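You operate a simulated robot arm through the tools that you are given. There is no shell and no other tool.

You run a simulated robot arm. Do the job below in one go: nothing can be reset, and whatever is moved stays where it is left.

## Task
Put the air back on at about 7 bar.
Fine: mode switch to 0 and drain valve shut before the air valve opens.

The check looks at the end state, three seconds after you hand in, the way a careful person would. Anything else that was tipped, shoved, dropped, spilled or broken makes it a failure.

## Robot
A 7-joint arm with a two-finger parallel gripper, fixed in place. Base frame: the origin is at the foot of the arm, x ahead of it, y to its left, z up. Lengths are in mm, angles in degrees, forces in N, time in s.
Its first joint turns from -166.0 to 166.0 degrees. Payload 4.4 kg.
The TCP is the grasp point between the finger pads, 23 mm short of the fingertips. In the tool frame z runs along the fingers and y along their closing line. The gripper opens to 94 mm. The fingers are 38 mm wide and 10 mm thick; the gripper's body (54 by 96 mm) begins 39 mm behind the TCP.
Orientation is told as [roll, pitch, yaw] about the base's x, y, z axes, in that order, counted from this pose: with the fingers straight down and closing along the base's y, the tool's x points along the base's -x, its y along +y and its z along -z.

## Interface
- The arm moves only by the tool step_arm. Its argument "commands" is a list of rows, each a list of 7 numbers: the shift along the base's x, y, z in units of 20 mm (1.0 is 20 mm), then the turn, a rotation vector about the base's x, y, z in units of 6 degrees (1.0 is 6 degrees), then the gripper command, from -1 (shut) to 1 (fully open), values between in proportion. In form: [[dx, dy, dz, ax, ay, az, claw], ...]. A call has 1 to 20 rows; each row shifts and turns the commanded pose from where the row before left it. A call with a number of a shift or a turn outside -1 to 1 is refused whole. A row lasts 0.2 s, in which the tool goes at most 50 mm and 8.6 degrees; a call with a longer step from one row to the next is refused whole, and so is a gripper value outside its range. A pose out of reach is approached as far as the arm can. The call stops where the force on the tool passes 40 N (or 10 N more than at its start, if that is more) or the arm is blocked; 0.2 s more then pass. The fingers move at their own pace (about 72 mm/s each) and stop on an object; they squeeze with about 38 N. The grip force told is the motor's: it shows also when the fingers shut on nothing. Time passes only in rows, and 0.2 s behind the last, so rows that do not move let the fingers close. It gives the time, the measured TCP pose, the force on the tool (base axes), the opening and the grip force at its end, in the units of the frame above (readings bear some noise), with the torque about the TCP (base axes, N m) and any sound that the robot's microphone picked up.
- Cameras (640 x 400 px; columns grow to the right, rows downward): "scene" is fixed at [399.1, 651.1, 1436.4]; the picture's right is [-0.62, -0.79, 0.00], its down [-0.33, 0.26, -0.91] and it looks along [0.71, -0.56, -0.42] (base axes); focal length 325 px, centre (320, 200). "wrist" rides on the gripper at [86, 16, -74] in the tool frame; the picture's right is [-0.18, 0.98, 0.00], its down [-0.58, -0.11, -0.81] and it looks along [-0.79, -0.15, 0.59] (tool axes); focal length 243 px, centre (320, 200). There is no depth. A picture from a camera that has moved, and an enlarged one, comes with that camera's place and axes in the base frame and with its lens.
- camera(camera): a new picture of that camera. No time passes.
- close_up(camera, box): a new picture of the part [left, top, right, bottom] of that camera's present view, enlarged. No time passes.
- hand_in(): hands the job in; it is judged then, once.

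Nothing tells you positions but the pictures and the camera data. Unless the task says otherwise, let go and move clear before handing in.

The tools are called after "Call:" as name(argument=value, ...) on one line, values as JSON. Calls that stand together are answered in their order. step_arm: Moves the arm, as the interface text tells. Its arguments: {"type":"object","properties":{"commands":{"type":"array","items":{"type":"array","items":{"type":"number"}}}},"required":["commands"]} The other tools are called the same way: camera (camera) takes a picture; close_up (camera, box) takes an enlarged picture of a part of a camera's view; hand_in () hands the job in.

At the start:

```text
clock: 0.0
position: [700.8, -43.0, 1291.9]
tool_rot: [0.0, 0.1, -0.1]
wrist_force: [-0.3, -0.2, 0.3]
wrist_torque: [0.01, -0.02, 0.0]
grip_width: 93.9
grasp_force: 0.0
```

scene: 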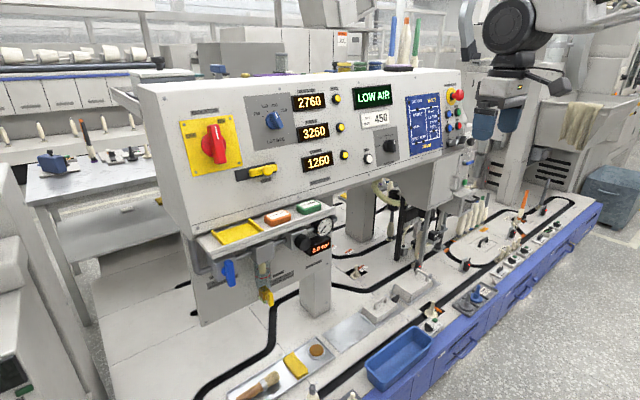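
wrist: 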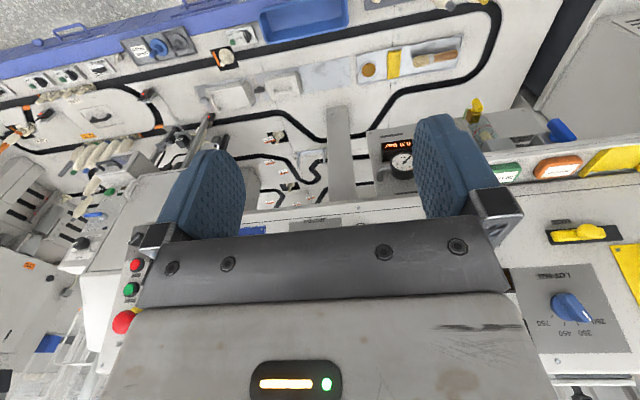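

I see a machine panel with displays, a "LOW AIR" indicator, knobs, and below it an air unit with a blue valve, a gauge and a yellow drain. I'll look closer at each of them first.

Call:
close_up(camera="scene", box=[180, 200, 350, 310])

Call:
close_up(camera="scene", box=[170, 80, 330, 190])

Call:
close_up(camera="scene", box=[330, 70, 490, 180])

Call:
close_up(camera="wrist", box=[360, 80, 640, 260])

Call:
close_up(camera="scene", box=[220, 210, 350, 310])

```text
3.64 times, centred on (265, 255) of scene
camera zoom: at [399.1, 651.1, 1436.4], right [-0.62, -0.79, 0.0], down [-0.33, 0.26, -0.91], along [0.71, -0.56, -0.42], focal length 1183 px, centre (520, 0)
```

zoom: 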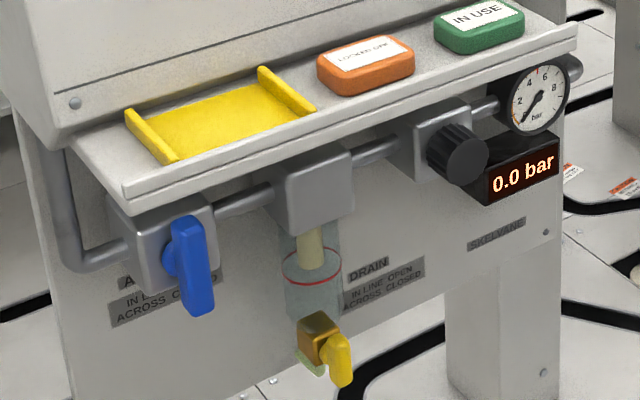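

```text
3.64 times, centred on (250, 135) of scene
camera zoom: at [399.1, 651.1, 1436.4], right [-0.62, -0.79, 0.0], down [-0.33, 0.26, -0.91], along [0.71, -0.56, -0.42], focal length 1183 px, centre (574, 436)
```

zoom: 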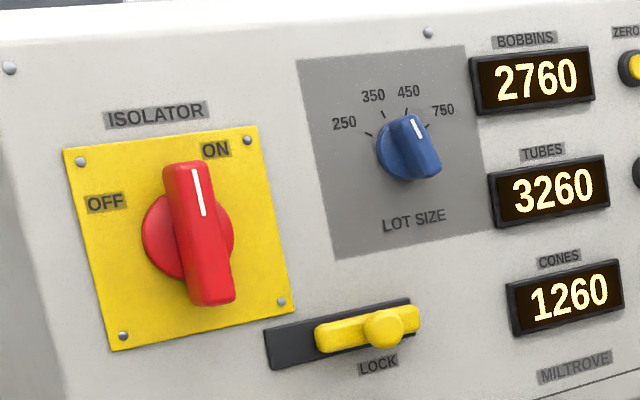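

```text
3.64 times, centred on (410, 125) of scene
camera zoom: at [399.1, 651.1, 1436.4], right [-0.62, -0.79, 0.0], down [-0.33, 0.26, -0.91], along [0.71, -0.56, -0.42], focal length 1183 px, centre (-7, 473)
```

zoom: 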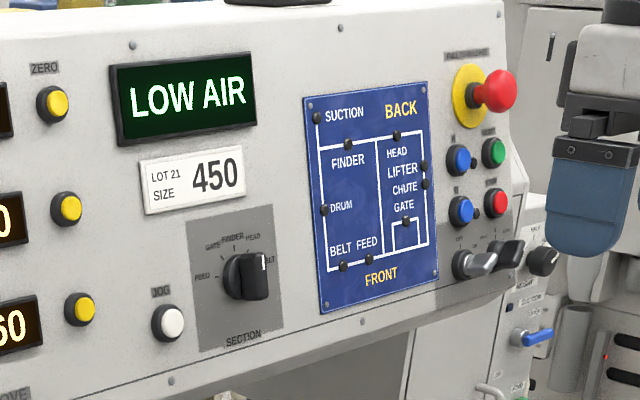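

```text
2.22 times, centred on (500, 170) of wrist
camera zoom: at [615.2, -27.1, 1366.5], right [0.18, 0.98, 0.0], down [0.58, -0.11, 0.81], along [0.79, -0.15, -0.59], focal length 539 px, centre (-80, 267)
```

zoom: 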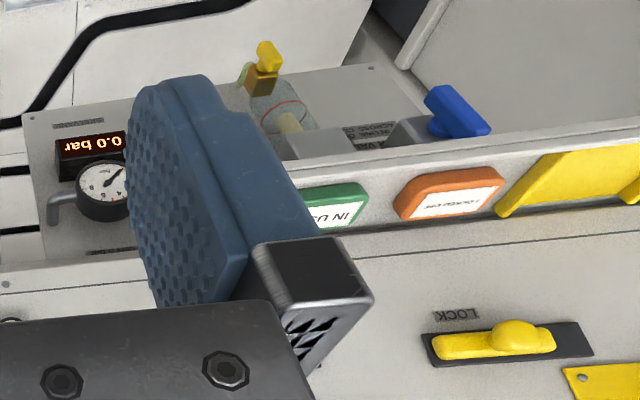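

```text
4.00 times, centred on (285, 260) of scene
camera zoom: at [399.1, 651.1, 1436.4], right [-0.62, -0.79, 0.0], down [-0.33, 0.26, -0.91], along [0.71, -0.56, -0.42], focal length 1302 px, centre (460, -40)
```

zoom: 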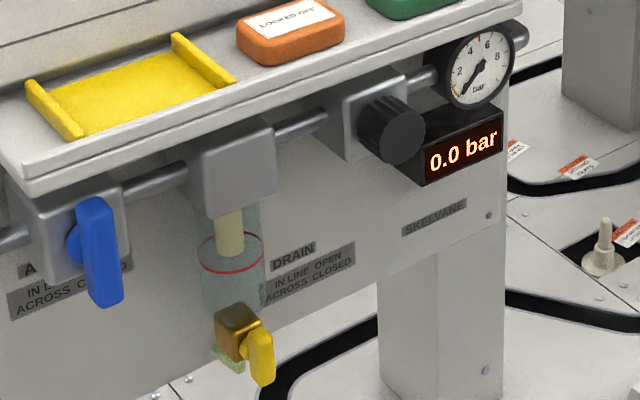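

The lower unit has a blue air valve (across = closed), a black regulator knob, and a drain cock under the filter bowl. Next I need to find the mode switch and read the labels.

Call:
close_up(camera="scene", box=[435, 80, 485, 160])

Call:
close_up(camera="scene", box=[430, 120, 480, 200])

Call:
close_up(camera="scene", box=[255, 250, 325, 310])

Call:
close_up(camera="wrist", box=[30, 200, 170, 380])

Call:
close_up(camera="wrist", box=[440, 80, 580, 160])

Call:
close_up(camera="scene", box=[190, 240, 250, 290])

```text
5.00 times, centred on (460, 120) of scene
camera zoom: at [399.1, 651.1, 1436.4], right [-0.62, -0.79, 0.0], down [-0.33, 0.26, -0.91], along [0.71, -0.56, -0.42], focal length 1627 px, centre (-380, 600)
```

zoom: 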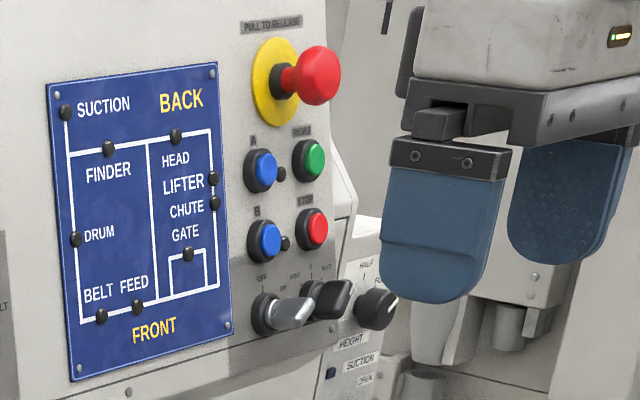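

```text
5.00 times, centred on (455, 160) of scene
camera zoom: at [399.1, 651.1, 1436.4], right [-0.62, -0.79, 0.0], down [-0.33, 0.26, -0.91], along [0.71, -0.56, -0.42], focal length 1627 px, centre (-355, 400)
```

zoom: 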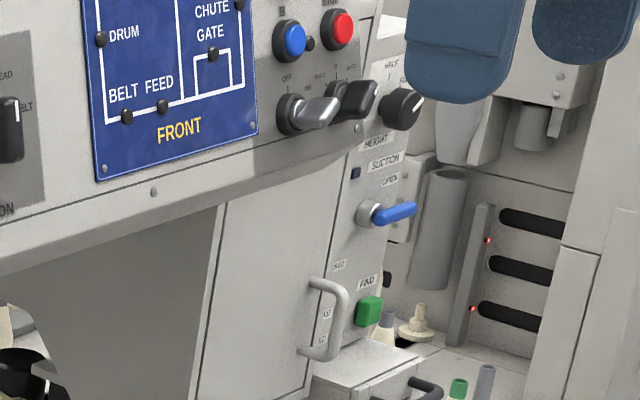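

```text
6.67 times, centred on (290, 280) of scene
camera zoom: at [399.1, 651.1, 1436.4], right [-0.62, -0.79, 0.0], down [-0.33, 0.26, -0.91], along [0.71, -0.56, -0.42], focal length 2169 px, centre (520, -333)
```

zoom: 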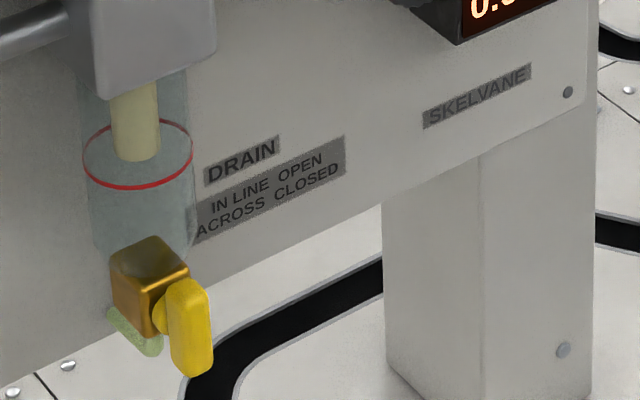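

```text
2.22 times, centred on (100, 290) of wrist
camera zoom: at [615.2, -27.1, 1366.5], right [0.18, 0.98, 0.0], down [0.58, -0.11, 0.81], along [0.79, -0.15, -0.59], focal length 539 px, centre (809, 0)
```

zoom: 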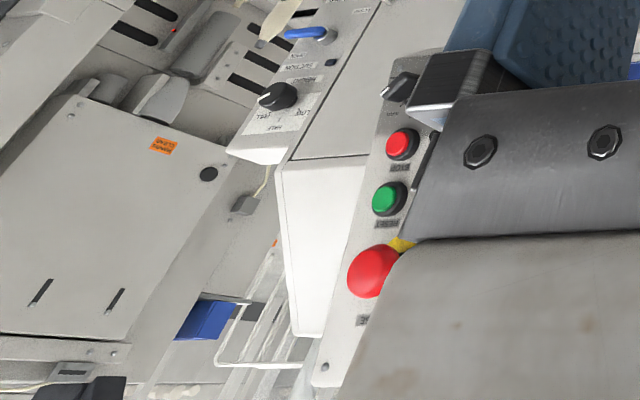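

```text
4.57 times, centred on (510, 120) of wrist
camera zoom: at [615.2, -27.1, 1366.5], right [0.18, 0.98, 0.0], down [0.58, -0.11, 0.81], along [0.79, -0.15, -0.59], focal length 1109 px, centre (-549, 566)
```

zoom: 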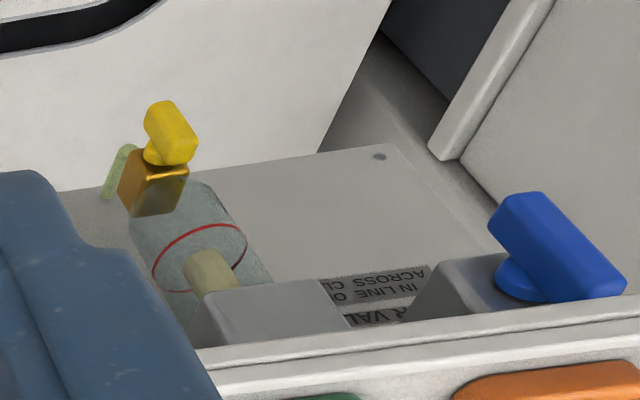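

```text
8.00 times, centred on (220, 265) of scene
camera zoom: at [399.1, 651.1, 1436.4], right [-0.62, -0.79, 0.0], down [-0.33, 0.26, -0.91], along [0.71, -0.56, -0.42], focal length 2603 px, centre (1120, -320)
```

zoom: 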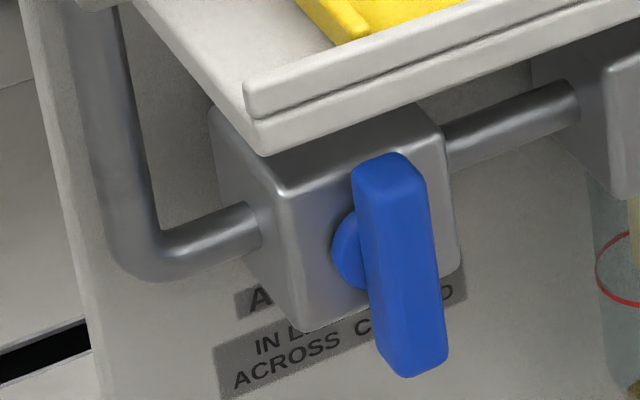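

The panel leans back (about x 1000–1060 mm) and faces the arm. The air valve is near (1041, 428, 937), the drain near (1058, 315, 780) and the gauge near (1077, 98, 937). I'll shift toward −y through free space to view the selectors at the right end of the panel.

Call:
step_arm(commands=[[-0.5, -1, 0, 0, 0, 0, 1], [-0.5, -1, 0, 0, 0, 0, 1], [-0.5, -1, 0, 0, 0, 0, 1], [-0.5, -1, 0, 0, 0, 0, 1], [-0.5, -1, 0, 0, 0, 0, 1], [-0.5, -1, 0, 0, 0, 0, 1], [-0.5, -1, 0, 0, 0, 0, 1], [-0.5, -1, 0, 0, 0, 0, 1], [-0.5, -1, 0, 0, 0, 0, 1], [-0.5, -1, 0, 0, 0, 0, 1]])

Call:
camera(camera="wrist")

Call:
camera(camera="scene")

```text
clock: 2.2
position: [601.8, -242.6, 1290.5]
tool_rot: [0.0, 0.0, 0.0]
wrist_force: [0.2, -0.4, -1.0]
wrist_torque: [0.01, 0.02, 0.01]
grip_width: 93.9
grasp_force: 0.1
```

```text
taken
camera wrist: at [515.2, -227.4, 1365.9], right [0.18, 0.98, 0.0], down [0.58, -0.11, 0.81], along [0.79, -0.15, -0.59], focal length 243 px, centre (320, 200)
```

wrist: 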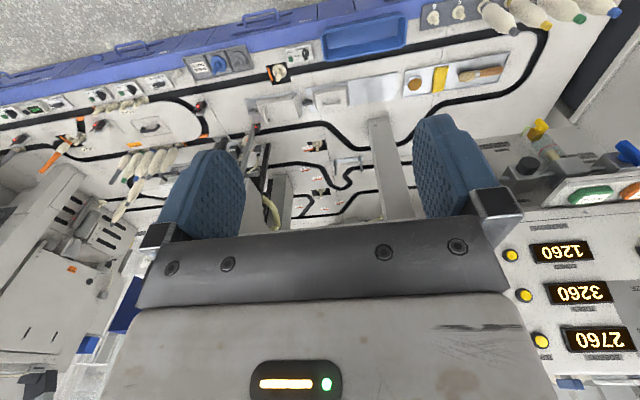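

```text
taken
```

scene: 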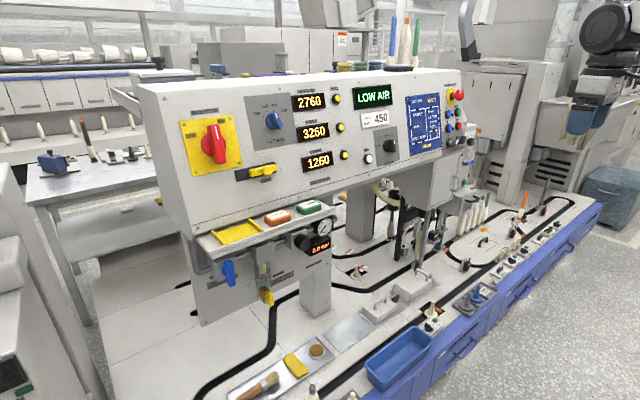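

The gripper hides the panel at this angle. I'll pitch the tool up about 36° so the wrist camera looks level at the panel.

Call:
step_arm(commands=[[0, -1, 0, 0, -1, 0, 1], [0, -1, 0, 0, -1, 0, 1], [0, -1, 0, 0, -1, 0, 1], [0, -1, 0, 0, -1, 0, 1], [0, -1, 0, 0, -1, 0, 1], [0, -1, 0, 0, -1, 0, 1]])

Call:
camera(camera="wrist")

```text
clock: 3.6
position: [600.8, -361.8, 1292.4]
tool_rot: [0.1, -36.0, 0.0]
wrist_force: [-0.1, -0.4, -0.9]
wrist_torque: [-0.03, 0.0, -0.01]
grip_width: 93.8
grasp_force: 0.1
```

```text
taken
camera wrist: at [488.1, -346.1, 1301.6], right [0.15, 0.98, 0.11], down [-0.01, -0.11, 0.99], along [0.99, -0.15, -0.01], focal length 243 px, centre (320, 200)
```

wrist: 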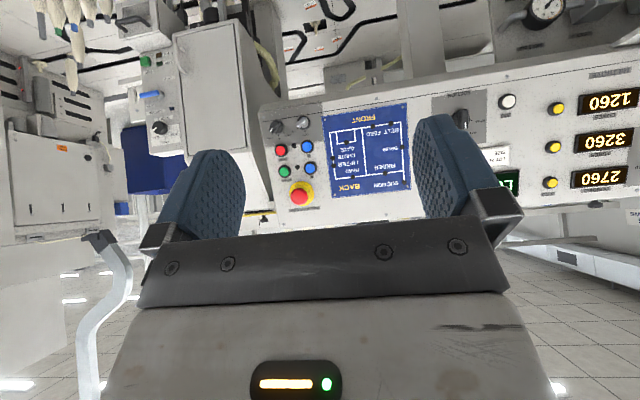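

Call:
close_up(camera="wrist", box=[250, 100, 330, 210])

Call:
close_up(camera="wrist", box=[255, 105, 320, 145])

Call:
close_up(camera="wrist", box=[130, 40, 190, 140])

Call:
close_up(camera="wrist", box=[420, 80, 520, 140])

```text
3.64 times, centred on (290, 155) of wrist
camera zoom: at [488.1, -346.1, 1301.6], right [0.15, 0.98, 0.11], down [-0.01, -0.11, 0.99], along [0.99, -0.15, -0.01], focal length 882 px, centre (429, 364)
```

zoom: 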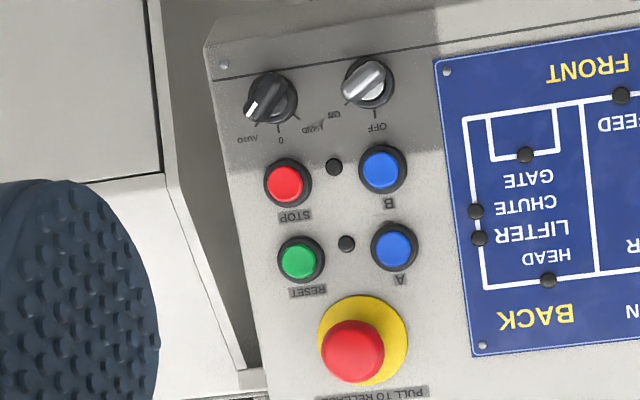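

```text
9.85 times, centred on (288, 125) of wrist
camera zoom: at [488.1, -346.1, 1301.6], right [0.15, 0.98, 0.11], down [-0.01, -0.11, 0.99], along [0.99, -0.15, -0.01], focal length 2389 px, centre (640, 938)
```

zoom: 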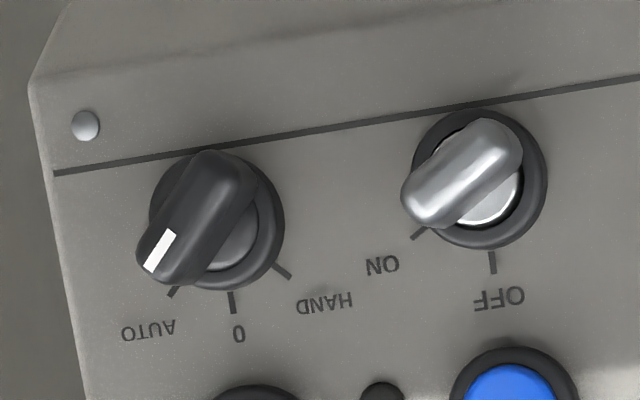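

```text
4.00 times, centred on (160, 90) of wrist
camera zoom: at [488.1, -346.1, 1301.6], right [0.15, 0.98, 0.11], down [-0.01, -0.11, 0.99], along [0.99, -0.15, -0.01], focal length 970 px, centre (960, 640)
```

zoom: 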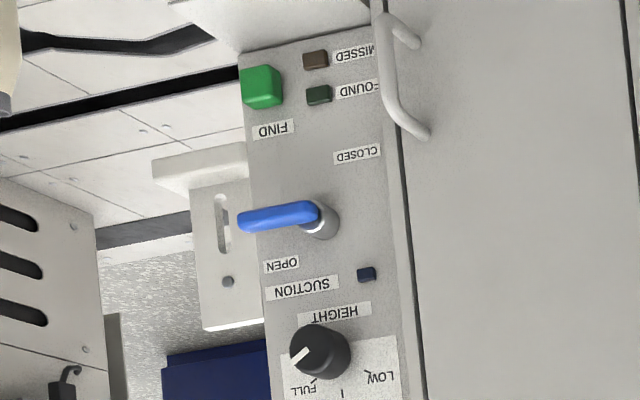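

```text
6.40 times, centred on (470, 110) of wrist
camera zoom: at [488.1, -346.1, 1301.6], right [0.15, 0.98, 0.11], down [-0.01, -0.11, 0.99], along [0.99, -0.15, -0.01], focal length 1553 px, centre (-640, 776)
```

zoom: 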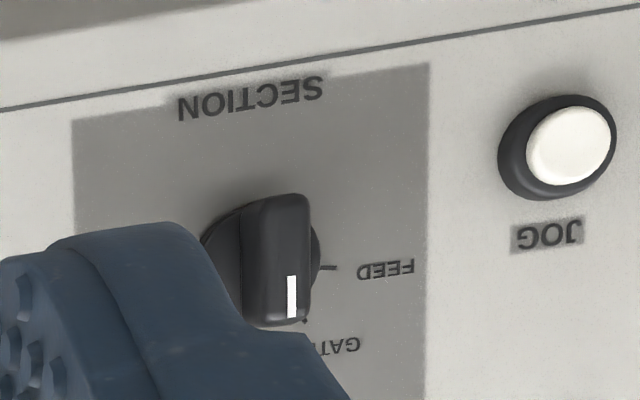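

The mode selector (black, HAND/0/AUTO, now at AUTO) is about (1016, −505, 1127), and 0 is 45° counter-clockwise from AUTO. I'll move to a spot about 150 mm in front of it with the tool pitched nearly horizontal, and check again there.

Call:
step_arm(commands=[[0.9, -0.5, -0.45, 0, -0.5, 0, 1], [0.9, -0.5, -0.45, 0, -0.5, 0, 1], [0.9, -0.5, -0.45, 0, -0.5, 0, 1], [0.9, -0.5, -0.45, 0, -0.5, 0, 1], [0.9, -0.5, -0.45, 0, -0.5, 0, 1], [0.9, -0.5, -0.45, 0, -0.5, 0, 0], [0.9, -0.5, -0.45, 0, -0.5, 0, -0.15], [0.9, -0.5, -0.45, 0, -0.5, 0, -0.15], [0.9, -0.5, -0.45, 0, -0.5, 0, -0.15], [0.9, -0.5, -0.45, 0, -0.5, 0, -0.15], [0.9, -0.5, -0.45, 0, -0.5, 0, -0.15], [0.9, -0.5, -0.45, 0, -0.5, 0, -0.15], [0.9, -0.5, -0.45, 0, -0.5, 0, -0.15]])

Call:
camera(camera="wrist")

Call:
camera(camera="scene")

```text
clock: 6.4
position: [835.0, -494.5, 1175.1]
tool_rot: [-0.3, -75.2, 0.3]
wrist_force: [0.1, 0.3, 0.1]
wrist_torque: [0.02, 0.02, -0.02]
grip_width: 40.1
grasp_force: 0.0
```

```text
taken
camera wrist: at [741.3, -478.1, 1111.1], right [0.05, 0.98, 0.18], down [-0.63, -0.11, 0.77], along [0.78, -0.15, 0.61], focal length 243 px, centre (320, 200)
```

wrist: 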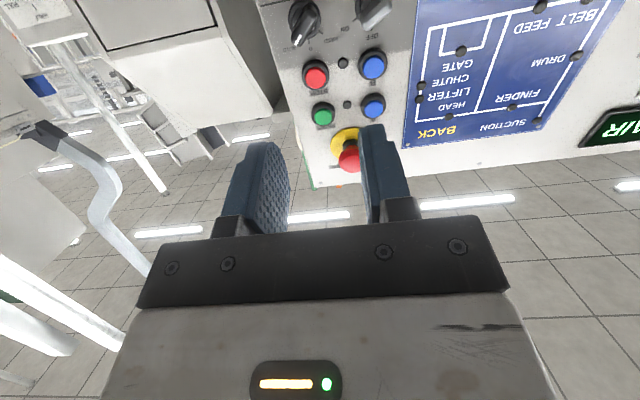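

```text
taken
```

scene: 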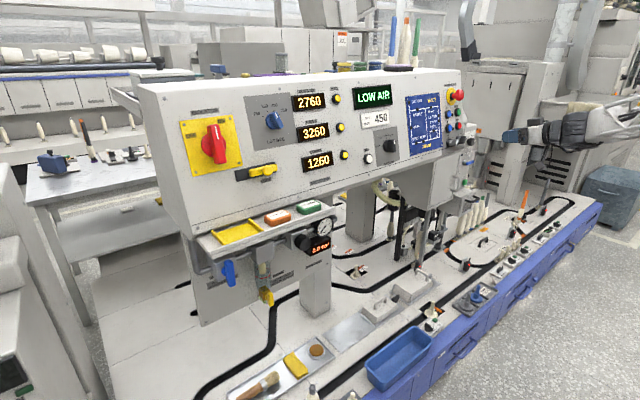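

Call:
close_up(camera="wrist", box=[260, 0, 400, 80])

Call:
close_up(camera="wrist", box=[270, 50, 450, 200])

Call:
close_up(camera="scene", box=[430, 80, 560, 180])

```text
4.57 times, centred on (330, 40) of wrist
camera zoom: at [741.3, -478.1, 1111.1], right [0.05, 0.98, 0.18], down [-0.63, -0.11, 0.77], along [0.78, -0.15, 0.61], focal length 1109 px, centre (274, 931)
```

zoom: 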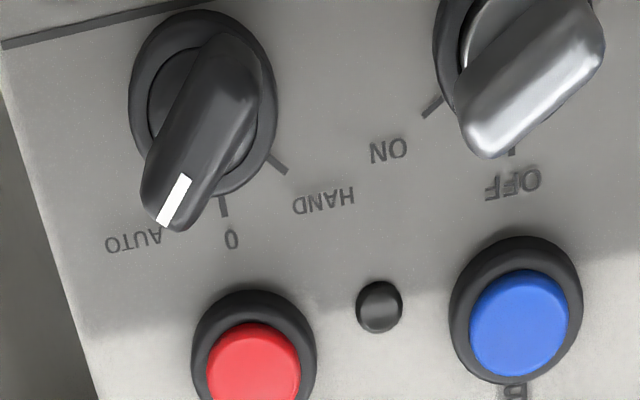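

```text
2.67 times, centred on (360, 125) of wrist
camera zoom: at [741.3, -478.1, 1111.1], right [0.05, 0.98, 0.18], down [-0.63, -0.11, 0.77], along [0.78, -0.15, 0.61], focal length 647 px, centre (213, 400)
```

zoom: 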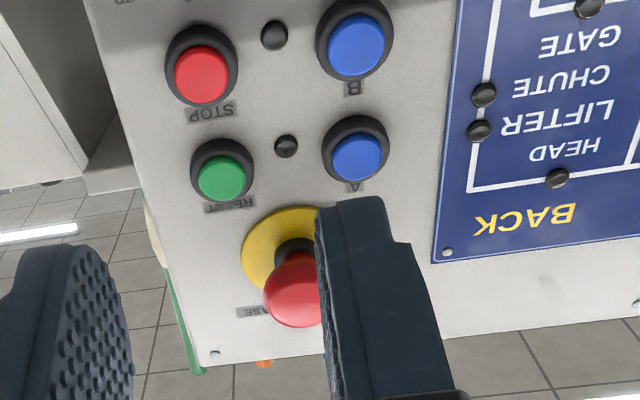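

```text
4.00 times, centred on (495, 130) of scene
camera zoom: at [399.1, 651.1, 1436.4], right [-0.62, -0.79, 0.0], down [-0.33, 0.26, -0.91], along [0.71, -0.56, -0.42], focal length 1302 px, centre (-380, 480)
```

zoom: 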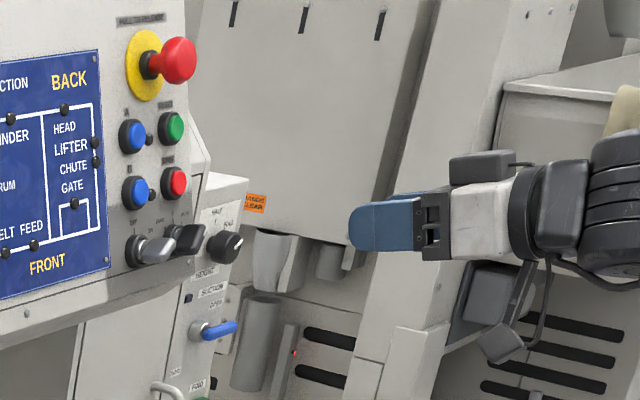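

The mode knob's ring is at about (1038, −510, 1117) and the face of its bar is near x 1006. I'll line up 80 mm in front of it with the tool rolled 45° to match the bar.

Call:
step_arm(commands=[[0.5, -0.1, -0.2, 0, -0.8, 0, -0.234], [0.5, -0.1, -0.2, 0.923, 0, -0.163, -0.234], [0.5, -0.1, -0.2, 0.923, 0, -0.163, -0.234], [0.5, -0.1, -0.2, 0.923, 0, -0.163, -0.234], [0.5, -0.1, -0.2, 0.923, 0, -0.163, -0.234], [0.5, -0.1, -0.2, 0.923, 0, -0.163, -0.234], [0.5, -0.1, -0.2, 0.923, 0, -0.163, -0.234], [0.5, -0.1, -0.2, 0.923, 0, -0.163, -0.234], [0.6, 0, -0.35, 0.923, 0, -0.163, -0.234], [0, 0, 0, 0, 0, 0, -0.234]])

Call:
camera(camera="wrist")

Call:
close_up(camera="scene", box=[430, 80, 560, 180])

```text
clock: 8.6
position: [926.6, -509.2, 1136.3]
tool_rot: [75.9, -44.1, -79.8]
wrist_force: [0.0, -0.5, 0.5]
wrist_torque: [0.0, -0.03, 0.0]
grip_width: 36.3
grasp_force: 0.0
```

```text
taken
camera wrist: at [845.2, -437.1, 1100.5], right [0.14, 0.56, 0.81], down [-0.73, -0.49, 0.47], along [0.66, -0.66, 0.34], focal length 243 px, centre (320, 200)
```

wrist: 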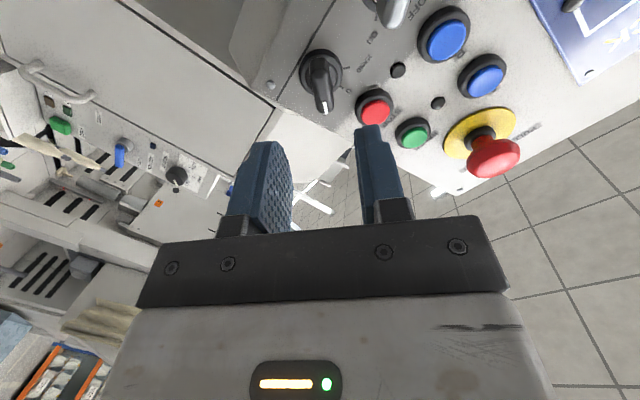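

```text
4.00 times, centred on (495, 130) of scene
camera zoom: at [399.1, 651.1, 1436.4], right [-0.62, -0.79, 0.0], down [-0.33, 0.26, -0.91], along [0.71, -0.56, -0.42], focal length 1302 px, centre (-380, 480)
```

zoom: 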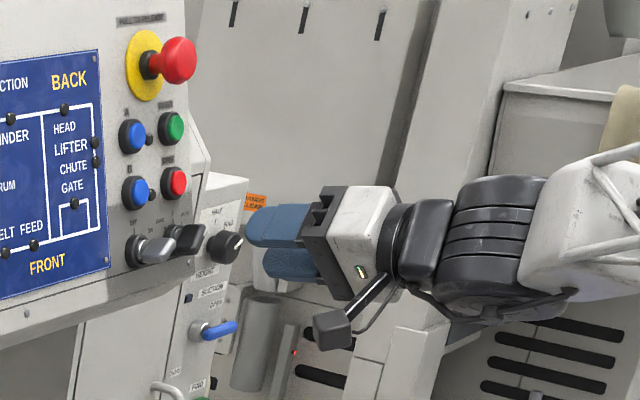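

Call:
close_up(camera="wrist", box=[280, 40, 380, 130])

```text
4.44 times, centred on (330, 85) of wrist
camera zoom: at [845.2, -437.1, 1100.5], right [0.14, 0.56, 0.81], down [-0.73, -0.49, 0.47], along [0.66, -0.66, 0.34], focal length 1078 px, centre (276, 711)
```

zoom: 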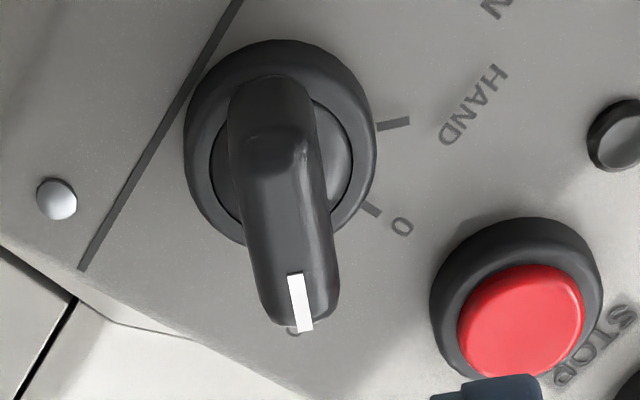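

The alignment matches my estimate, so I'll move straight in along the knob axis.

Call:
step_arm(commands=[[0.76, -0.013, -0.133, 0, 0, 0, -0.234], [0.76, -0.013, -0.133, 0, 0, 0, -0.234], [0.76, -0.013, -0.133, 0, 0, 0, -0.234], [0.76, -0.013, -0.133, 0, 0, 0, -0.234], [0.76, -0.013, -0.133, 0, 0, 0, -0.234], [0, 0, 0, 0, 0, 0, -0.234]])

Call:
camera(camera="wrist")

Call:
close_up(camera="scene", box=[430, 80, 560, 180])

```text
clock: 10.0
position: [1002.5, -510.3, 1120.8]
tool_rot: [75.7, -44.2, -79.9]
wrist_force: [-0.2, -0.2, -0.5]
wrist_torque: [-0.01, 0.01, 0.0]
grip_width: 35.7
grasp_force: 0.0
```

```text
taken
camera wrist: at [920.9, -437.8, 1086.7], right [0.14, 0.56, 0.81], down [-0.73, -0.49, 0.47], along [0.66, -0.66, 0.34], focal length 243 px, centre (320, 200)
```

wrist: 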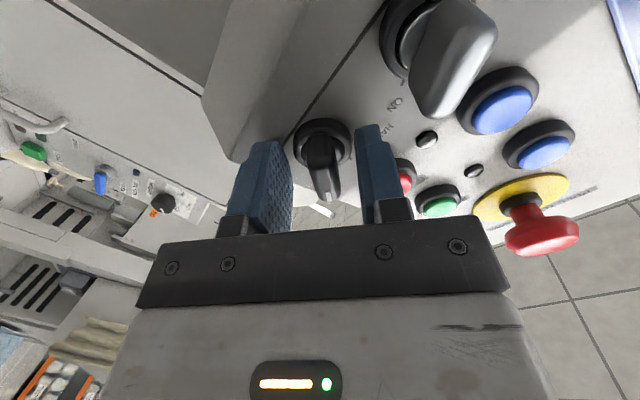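

```text
4.00 times, centred on (495, 130) of scene
camera zoom: at [399.1, 651.1, 1436.4], right [-0.62, -0.79, 0.0], down [-0.33, 0.26, -0.91], along [0.71, -0.56, -0.42], focal length 1302 px, centre (-380, 480)
```

zoom: 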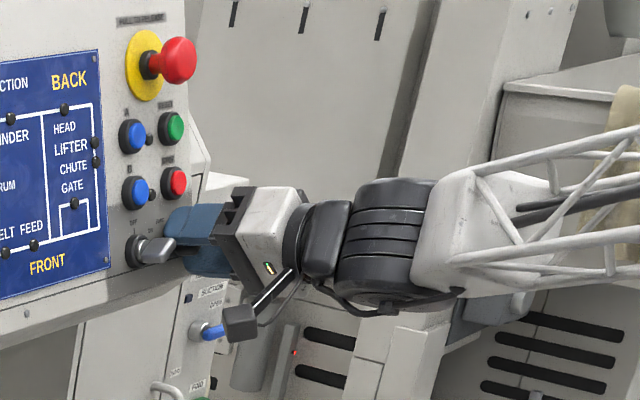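

The bar sits between the fingers, so I'll close on it.

Call:
step_arm(commands=[[0, 0, 0, 0, 0, 0, -1], [0, 0, 0, 0, 0, 0, -1], [0, 0, 0, 0, 0, 0, -1]])

Call:
camera(camera="wrist")

```text
clock: 10.8
position: [1003.9, -509.2, 1123.7]
tool_rot: [76.0, -44.0, -79.9]
wrist_force: [3.8, 27.1, 13.9]
wrist_torque: [-0.05, 0.77, -0.28]
grip_width: 13.8
grasp_force: 45.6
```

```text
taken
camera wrist: at [921.3, -436.6, 1088.2], right [0.14, 0.57, 0.81], down [-0.73, -0.49, 0.47], along [0.66, -0.66, 0.35], focal length 243 px, centre (320, 200)
```

wrist: 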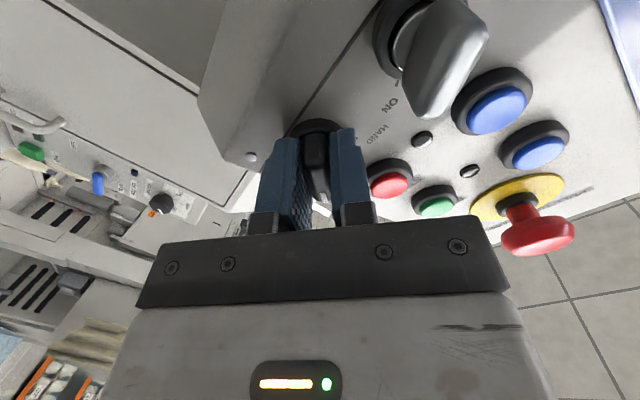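

Call:
step_arm(commands=[[0, 0.06, 0.04, 0, 0, 0, -1], [0, 0, 0, 0, 0, 0, -1]])

```text
clock: 11.4
position: [1003.2, -508.8, 1123.6]
tool_rot: [75.8, -44.2, -80.0]
wrist_force: [5.8, 23.4, 12.1]
wrist_torque: [-0.09, 0.54, -0.48]
grip_width: 14.0
grasp_force: 44.7
```

Call:
step_arm(commands=[[0, 0.2, 0.1, 0, 0, 0, -1], [0, 0, 0, 0, 0, 0, -1]])

```text
clock: 11.8
position: [1004.2, -508.8, 1124.0]
tool_rot: [75.7, -44.1, -80.1]
wrist_force: [17.9, -6.3, -3.6]
wrist_torque: [-0.24, 0.57, -0.8]
grip_width: 13.9
grasp_force: 45.4
stopped in row 1: the force on the tool passed its limit at 42 N (the readings are from after the stop); the commanded pose is now the measured one
```

The side load is relieved and the grip is firm. I'll turn the selector counter-clockwise toward 0 in small steps.

Call:
step_arm(commands=[[0, 0, 0, -0.5, 0, 0.09, -1], [0, 0, 0, -0.5, 0, 0.09, -1], [0, 0, 0, -0.5, 0, 0.09, -1], [0, 0, 0, -0.5, 0, 0.09, -1]])

Call:
close_up(camera="wrist", box=[240, 80, 460, 240])

```text
clock: 12.8
position: [1003.3, -509.1, 1123.7]
tool_rot: [71.7, -55.7, -74.8]
wrist_force: [-21.1, 6.8, -0.1]
wrist_torque: [-0.12, 0.73, -0.61]
grip_width: 13.2
grasp_force: 45.3
```

```text
2.50 times, centred on (350, 160) of wrist
camera zoom: at [918.9, -448.0, 1074.5], right [0.12, 0.73, 0.68], down [-0.72, -0.41, 0.56], along [0.69, -0.55, 0.47], focal length 606 px, centre (245, 300)
```

zoom: 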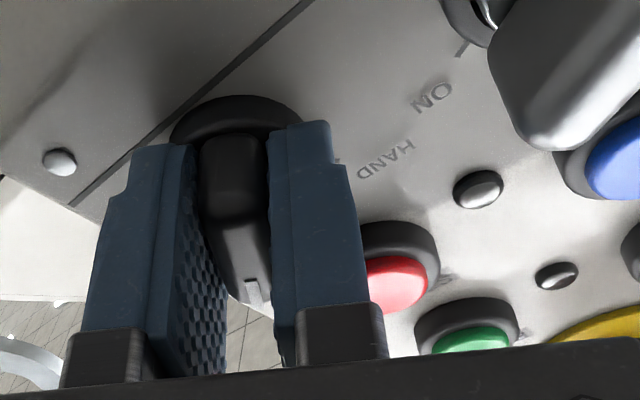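

Call:
step_arm(commands=[[0, 0, 0, -0.6, 0, 0.106, -1], [0, 0, 0, -0.6, 0, 0.106, -1], [0, 0, 0, -0.6, 0, 0.106, -1], [0, 0, 0, -0.6, 0, 0.106, -1], [0, 0, 0, -0.6, 0, 0.106, -1]])

Call:
close_up(camera="wrist", box=[240, 80, 460, 240])

```text
clock: 14.0
position: [1002.6, -509.0, 1124.3]
tool_rot: [54.5, -72.4, -56.0]
wrist_force: [10.2, 3.8, -4.4]
wrist_torque: [-0.28, -0.09, -0.94]
grip_width: 13.2
grasp_force: 44.9
```

```text
2.50 times, centred on (350, 160) of wrist
camera zoom: at [916.2, -470.8, 1059.1], right [0.08, 0.91, 0.42], down [-0.7, -0.25, 0.67], along [0.71, -0.34, 0.61], focal length 606 px, centre (245, 300)
```

zoom: 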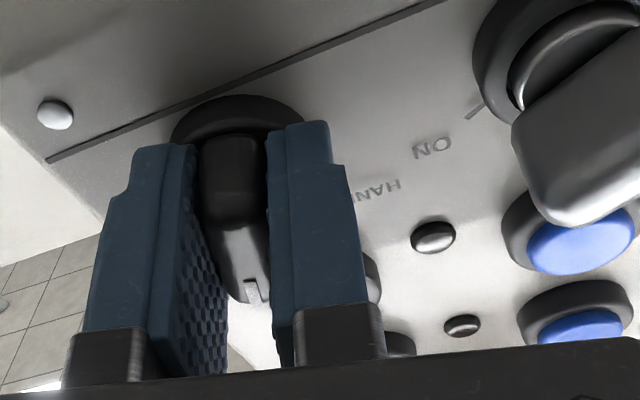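

Call:
step_arm(commands=[[0, 0, 0, -0.6, 0, 0.106, -1], [0, 0, 0, -0.6, 0, 0.106, -1], [0, 0, 0, -0.6, 0, 0.106, -1], [0, 0, 0, -0.6, 0, 0.106, -1], [0, 0, 0, 0, 0, 0, -1]])

Call:
close_up(camera="wrist", box=[240, 80, 460, 240])

```text
clock: 15.2
position: [1003.2, -507.6, 1124.0]
tool_rot: [-0.5, -79.9, 0.5]
wrist_force: [20.9, 11.3, -3.1]
wrist_torque: [0.0, -1.31, 0.22]
grip_width: 13.0
grasp_force: 45.1
```

```text
2.50 times, centred on (350, 160) of wrist
camera zoom: at [914.8, -491.9, 1052.5], right [0.03, 0.98, 0.18], down [-0.69, -0.11, 0.71], along [0.72, -0.15, 0.68], focal length 606 px, centre (245, 300)
```

zoom: 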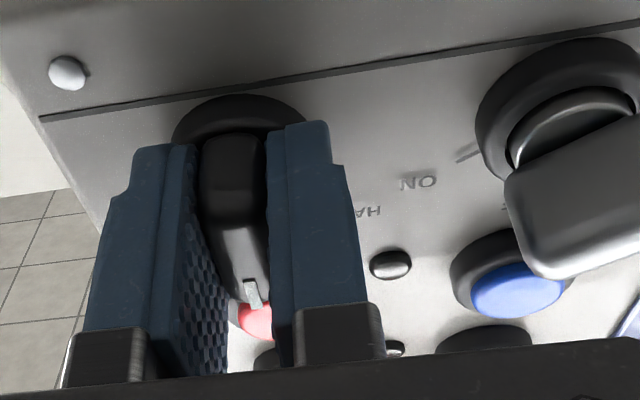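

The tool is now level at the 0 angle. I'll open the fingers a little and back off to check the pointer.

Call:
step_arm(commands=[[0, 0, 0, 0, 0, 0, -0.3], [0, 0, 0, 0, 0, 0, -0.3], [-0.7, 0, 0.12, 0, 0, 0, -0.3], [-0.7, 0, 0.12, 0, 0, 0, -0.3], [-0.7, 0, 0.12, 0, 0, 0, -0.3], [-0.7, 0, 0.12, 0, 0, 0, -0.3], [-0.7, 0, 0.12, 0, 0, 0, -0.3], [-0.7, 0, 0.12, 0, 0, 0, -0.3], [-0.7, 0, 0.12, 0, 0, 0, -0.3]])

Call:
camera(camera="wrist")

Call:
close_up(camera="wrist", box=[260, 0, 420, 100])

Call:
close_up(camera="scene", box=[430, 80, 560, 180])

```text
clock: 17.2
position: [904.6, -507.8, 1141.1]
tool_rot: [-0.6, -79.8, 0.5]
wrist_force: [0.2, 0.3, -1.3]
wrist_torque: [-0.01, -0.01, 0.02]
grip_width: 33.2
grasp_force: 0.0
```

```text
taken
camera wrist: at [816.7, -492.4, 1069.0], right [0.03, 0.98, 0.18], down [-0.69, -0.11, 0.71], along [0.72, -0.15, 0.68], focal length 243 px, centre (320, 200)
```

wrist: 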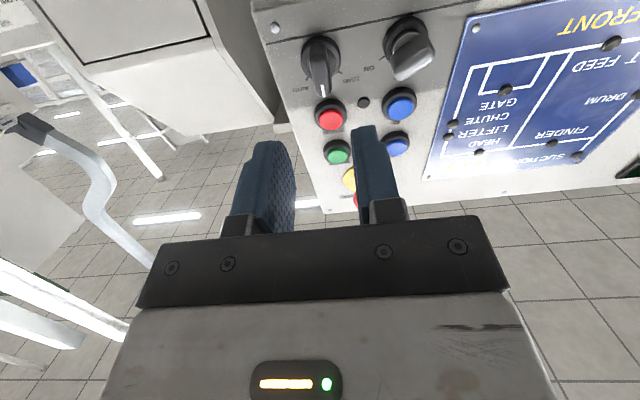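

```text
4.00 times, centred on (340, 50) of wrist
camera zoom: at [816.7, -492.4, 1069.0], right [0.03, 0.98, 0.18], down [-0.69, -0.11, 0.71], along [0.72, -0.15, 0.68], focal length 970 px, centre (240, 800)
```

zoom: 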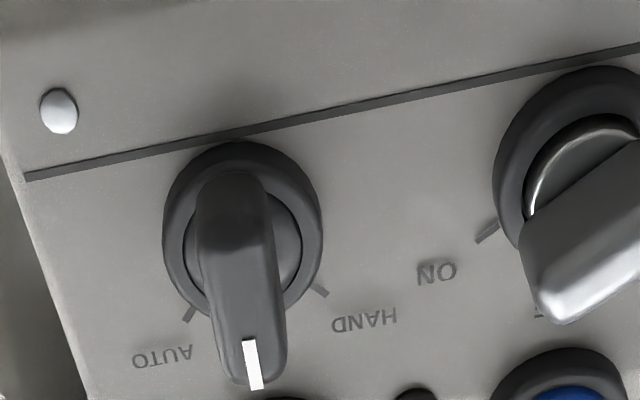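

```text
4.00 times, centred on (495, 130) of scene
camera zoom: at [399.1, 651.1, 1436.4], right [-0.62, -0.79, 0.0], down [-0.33, 0.26, -0.91], along [0.71, -0.56, -0.42], focal length 1302 px, centre (-380, 480)
```

zoom: 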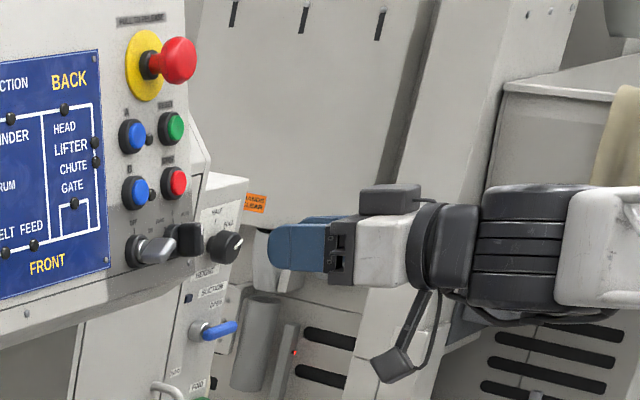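

The mode switch now points at 0. Next I'll retreat, level the tool to horizontal, and travel to a spot in front of the drain cock.

Call:
step_arm(commands=[[-1, 0, 0, 0, -0.21, 0, -0.3], [-1, 0, 0, 0, -0.21, 0, -0.3], [-1, 0, 0, 0, -0.21, 0, -0.3], [-1, 0, 0, 0, -0.21, 0, -0.3], [-1, 0, 0, 0, -0.21, 0, -0.3], [-1, 0, 0, 0, -0.21, 0, -0.3], [-1, 0, 0, 0, -0.21, 0, -0.3], [-1, 0, 0, 0, -0.21, 0, -0.3], [-1, 0.5, 0, 0, 0, 0, -0.3], [0, 1, 0, 0, 0, 0, -0.3], [0, 1, 0, 0, 0, 0, -0.3], [0, 1, 0, 0, 0, 0, -0.3], [0, 1, 0, 0, 0, 0, -0.3], [0, 1, 0, 0, 0, 0, -0.3], [0, 1, 0, 0, 0, 0, -0.3], [0, 1, 0, 0, 0, 0, -0.3], [0, 1, 0, 0, 0, 0, -0.3], [0, 1, 0, 0, 0, 0, -0.3], [0, 1, 0, 0, 0, 0, -0.3], [0, 1, 0, 0, 0, 0, -0.3]])

Call:
step_arm(commands=[[0, 1, -0.5, 0, 0, 0, -0.3], [0, 1, -0.5, 0, 0, 0, -0.3], [0, 1, -0.5, 0, 0, 0, -0.3], [0, 1, -0.5, 0, 0, 0, -0.3], [0, 1, -0.5, 0, 0, 0, -0.3], [0, 1, -0.5, 0, 0, 0, -0.3], [0, 1, -0.5, 0, 0, 0, -0.3], [0, 1, -0.5, 0, 0, 0, -0.3], [0, 1, -0.5, 0, 0, 0, -0.3], [0, 1, -0.5, 0, 0, 0, -0.3], [0, 1, -0.5, 0, 0, 0, -0.3], [0, 1, -0.5, 0, 0, 0, -0.3], [0, 1, -0.5, 0, 0, 0, -0.3], [0, 1, -0.5, 0, 0, 0, -0.3], [0, 1, -0.5, 0, 0, 0, -0.3], [0, 1, -0.5, 0, 0, 0, -0.3], [0, 1, -0.5, 0, 0, 0, -0.3], [0, 1, -0.5, 0, 0, 0, -0.3], [0, 1, -0.5, 0, 0, 0, -0.3], [0, 1, -0.5, 0, 0, 0, -0.3]])

Call:
camera(camera="wrist")

Call:
camera(camera="scene")

```text
clock: 19.1
position: [802.3, -457.7, 1003.5]
tool_rot: [42.3, -81.1, -37.3]
wrist_force: [-0.1, 0.3, 0.9]
wrist_torque: [0.02, 0.06, 0.01]
grip_width: 32.6
grasp_force: 0.0
stopped in row 9: the arm was blocked; the commanded pose is now the measured one
```

```text
clock: 23.3
position: [799.8, -60.8, 803.9]
tool_rot: [42.1, -81.3, -37.4]
wrist_force: [0.0, 1.3, -0.3]
wrist_torque: [0.03, 0.0, 0.0]
grip_width: 32.8
grasp_force: 0.1
```

```text
taken
camera wrist: at [714.9, -43.6, 729.6], right [-0.05, 0.96, 0.28], down [-0.72, -0.23, 0.65], along [0.69, -0.17, 0.7], focal length 243 px, centre (320, 200)
```

wrist: 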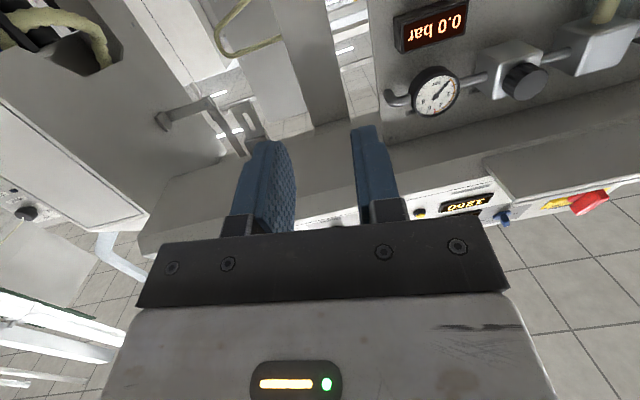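

```text
taken
```

scene: 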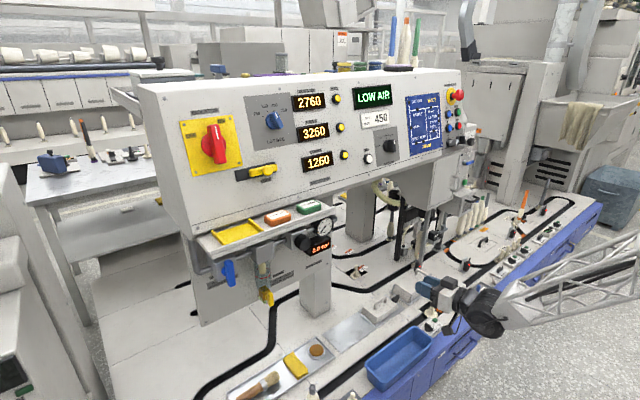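

The wrist pose got tilted a few degrees when the arm was blocked mid-retreat, but nothing was touched. I'll correct the orientation to horizontal and carry on toward the drain at y≈315.

Call:
step_arm(commands=[[0.5, 1, 0, -0.31, -0.36, -0.27, -0.3], [0.5, 1, 0, -0.31, -0.36, -0.27, -0.3], [0.5, 1, 0, -0.31, -0.36, -0.27, -0.3], [0, 1, 0, 0, 0, 0, -0.3], [0, 1, 0, 0, 0, 0, -0.3], [0, 1, 0, 0, 0, 0, -0.3], [0, 1, 0, 0, 0, 0, -0.3], [0, 1, 0, 0, 0, 0, -0.3], [0, 1, 0, 0, 0, 0, -0.3], [0, 1, 0, 0, 0, 0, -0.3], [0, 1, 0, 0, 0, 0, -0.3], [0, 1, 0, 0, 0, 0, -0.3], [0, 1, 0, 0, 0, 0, -0.3], [0, 1, 0, 0, 0, 0, -0.3], [0, 1, 0, 0, 0, 0, -0.3], [0, 1, 0, 0, 0, 0, -0.3], [0, 1, 0, 0, 0, 0, -0.3]])

Call:
camera(camera="wrist")

Call:
camera(camera="scene")

```text
clock: 26.9
position: [811.1, -51.1, 847.3]
tool_rot: [34.6, -86.2, -29.2]
wrist_force: [-0.3, -0.4, 0.1]
wrist_torque: [0.0, 0.01, 0.02]
grip_width: 33.1
grasp_force: 0.1
out of reach, approached as far as the arm can: row 1, 2, 3, 4, 5, 6, 7, 8, 9, 10, 11, 12, 13, 14, 15, 16, 17
```

```text
taken
camera wrist: at [730.2, -39.5, 766.1], right [-0.08, 0.97, 0.22], down [-0.76, -0.21, 0.62], along [0.65, -0.12, 0.75], focal length 243 px, centre (320, 200)
```

wrist: 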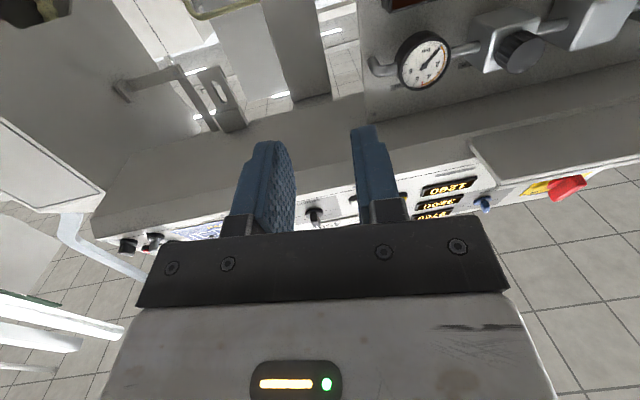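

```text
taken
```

scene: 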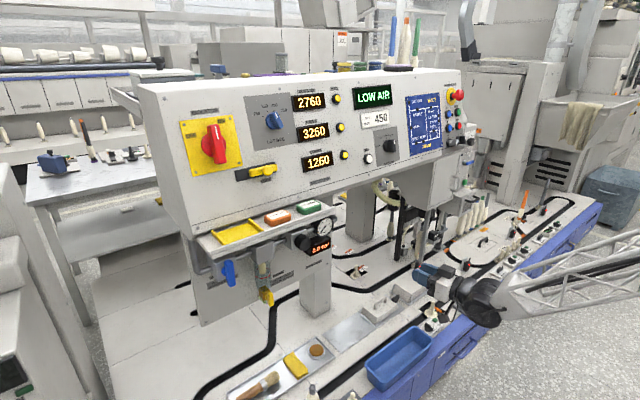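

The arm is at a joint limit in this posture. I'll relax the pitch back toward pointing down to free the wrist, then check how the pose recovers.

Call:
step_arm(commands=[[0, 0, 0, 0, 1, 0, -0.3], [0, 0, 0, 0, 1, 0, -0.3]])

```text
clock: 27.5
position: [811.5, -51.1, 846.4]
tool_rot: [11.1, -74.8, -7.2]
wrist_force: [0.1, -0.8, -0.3]
wrist_torque: [0.05, -0.01, -0.01]
grip_width: 33.0
grasp_force: 0.2
```

Call:
step_arm(commands=[[0, 0, 0, 0, 1, 0, -0.3], [0, 0, 0, 0, 1, 0, -0.3], [0, 0, 0, 0, 1, 0, -0.3], [0, 0.5, 0, 0, 0, 0, -0.3], [0, 1, 0, 0, 0, 0, -0.3], [0, 1, 0, 0, 0, 0, -0.3]])

```text
clock: 28.9
position: [812.1, 2.1, 847.3]
tool_rot: [7.0, -57.0, -3.3]
wrist_force: [-0.2, 0.8, -0.5]
wrist_torque: [0.02, -0.01, -0.02]
grip_width: 33.2
grasp_force: 0.2
```

Call:
step_arm(commands=[[0, 0, 0, -0.318, 0, -0.215, -0.3], [0, 0, 0, -0.318, 0, -0.215, -0.3], [0, 1, 0, 0, 0, 0, -0.3], [0, 1, 0, 0, 0, 0, -0.3], [0, 1, 0, 0, 0, 0, -0.3], [0, 1, 0, 0, 0, 0, -0.3], [0, 1, 0, 0, 0, 0, -0.3], [0, 1, 0, 0, 0, 0, -0.3], [0, 1, 0, 0, 0, 0, -0.3], [0, 1, 0, 0, 0, 0, -0.3], [0, 1, 0, 0, 0, 0, -0.3], [0, 1, 0, 0, 0, 0, -0.3], [0, 1, 0, 0, 0, 0, -0.3], [0, 1, 0, 0, 0, 0, -0.3], [0, 1, 0, 0, 0, 0, -0.3], [0, 1, 0, 0, 0, 0, -0.3]])

Call:
camera(camera="wrist")

Call:
camera(camera="scene")

```text
clock: 32.3
position: [798.9, 104.2, 825.3]
tool_rot: [-2.5, -47.7, 3.8]
wrist_force: [0.0, 0.6, 0.7]
wrist_torque: [0.03, 0.02, -0.04]
grip_width: 33.2
grasp_force: 0.1
out of reach, approached as far as the arm can: row 2, 3, 4, 5, 6, 7, 8, 9, 10, 11, 12, 13, 14
```

```text
taken
camera wrist: at [686.2, 115.2, 811.8], right [0.09, 0.99, 0.11], down [-0.2, -0.09, 0.98], along [0.97, -0.11, 0.19], focal length 243 px, centre (320, 200)
```

wrist: 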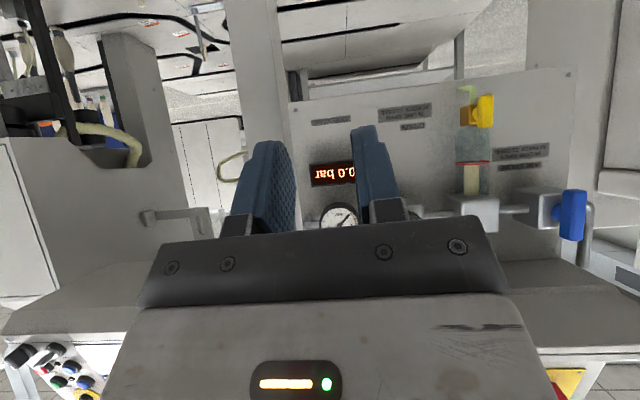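

```text
taken
```

scene: 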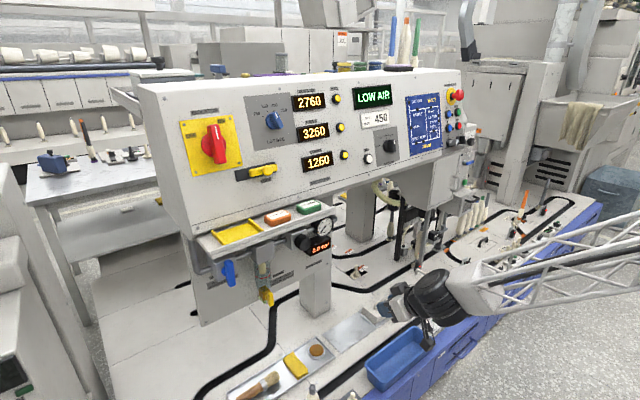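

The wrist is still limited. I'll go back to the relaxed, tool-down posture up high, where the arm started, and re-plan from there at y≈+300.

Call:
step_arm(commands=[[-0.2, 0, 1, 0, 0.4, 0, -0.3], [-0.2, 0, 1, 0, 0.4, 0, -0.3], [-0.2, 0, 1, 0, 0.4, 0, -0.3], [-0.2, 0, 1, 0, 0.4, 0, -0.3], [-0.2, 0, 1, 0, 0.4, 0, -0.3], [-0.2, 0, 1, 0, 0.4, 0, -0.3], [-0.2, 0, 1, 0, 0.4, 0, -0.3], [-0.2, 0, 1, 0, 0.4, 0, -0.3]])

Call:
camera(camera="scene")

```text
clock: 34.1
position: [769.8, 99.7, 969.4]
tool_rot: [-1.2, -28.5, 3.3]
wrist_force: [0.2, 0.0, 0.2]
wrist_torque: [-0.04, -0.03, 0.01]
grip_width: 33.1
grasp_force: 0.1
out of reach, approached as far as the arm can: row 6, 7
```

```text
taken
```

scene: 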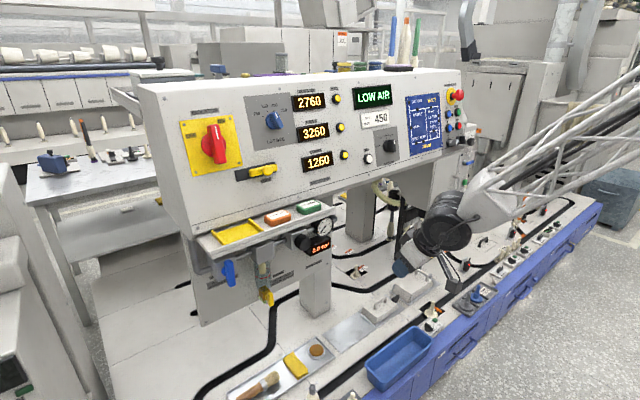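

Call:
step_arm(commands=[[0, 0, 1, 0, 0.5, 0, -0.3], [0, 0, 1, 0, 0.5, 0, -0.3], [0, 0.5, 1, 0, 0.5, 0, -0.3], [0, 1, 1, 0, 0.5, 0, -0.3], [0, 1, 0, 0, 0, 0, -0.3], [0, 1, 0, 0, 0, 0, -0.3]])

```text
clock: 35.5
position: [764.6, 143.4, 963.8]
tool_rot: [-1.2, -27.3, 2.9]
wrist_force: [-0.4, -0.1, 0.5]
wrist_torque: [-0.01, -0.03, 0.01]
grip_width: 32.8
grasp_force: 0.1
out of reach, approached as far as the arm can: row 1, 2, 3, 4
```

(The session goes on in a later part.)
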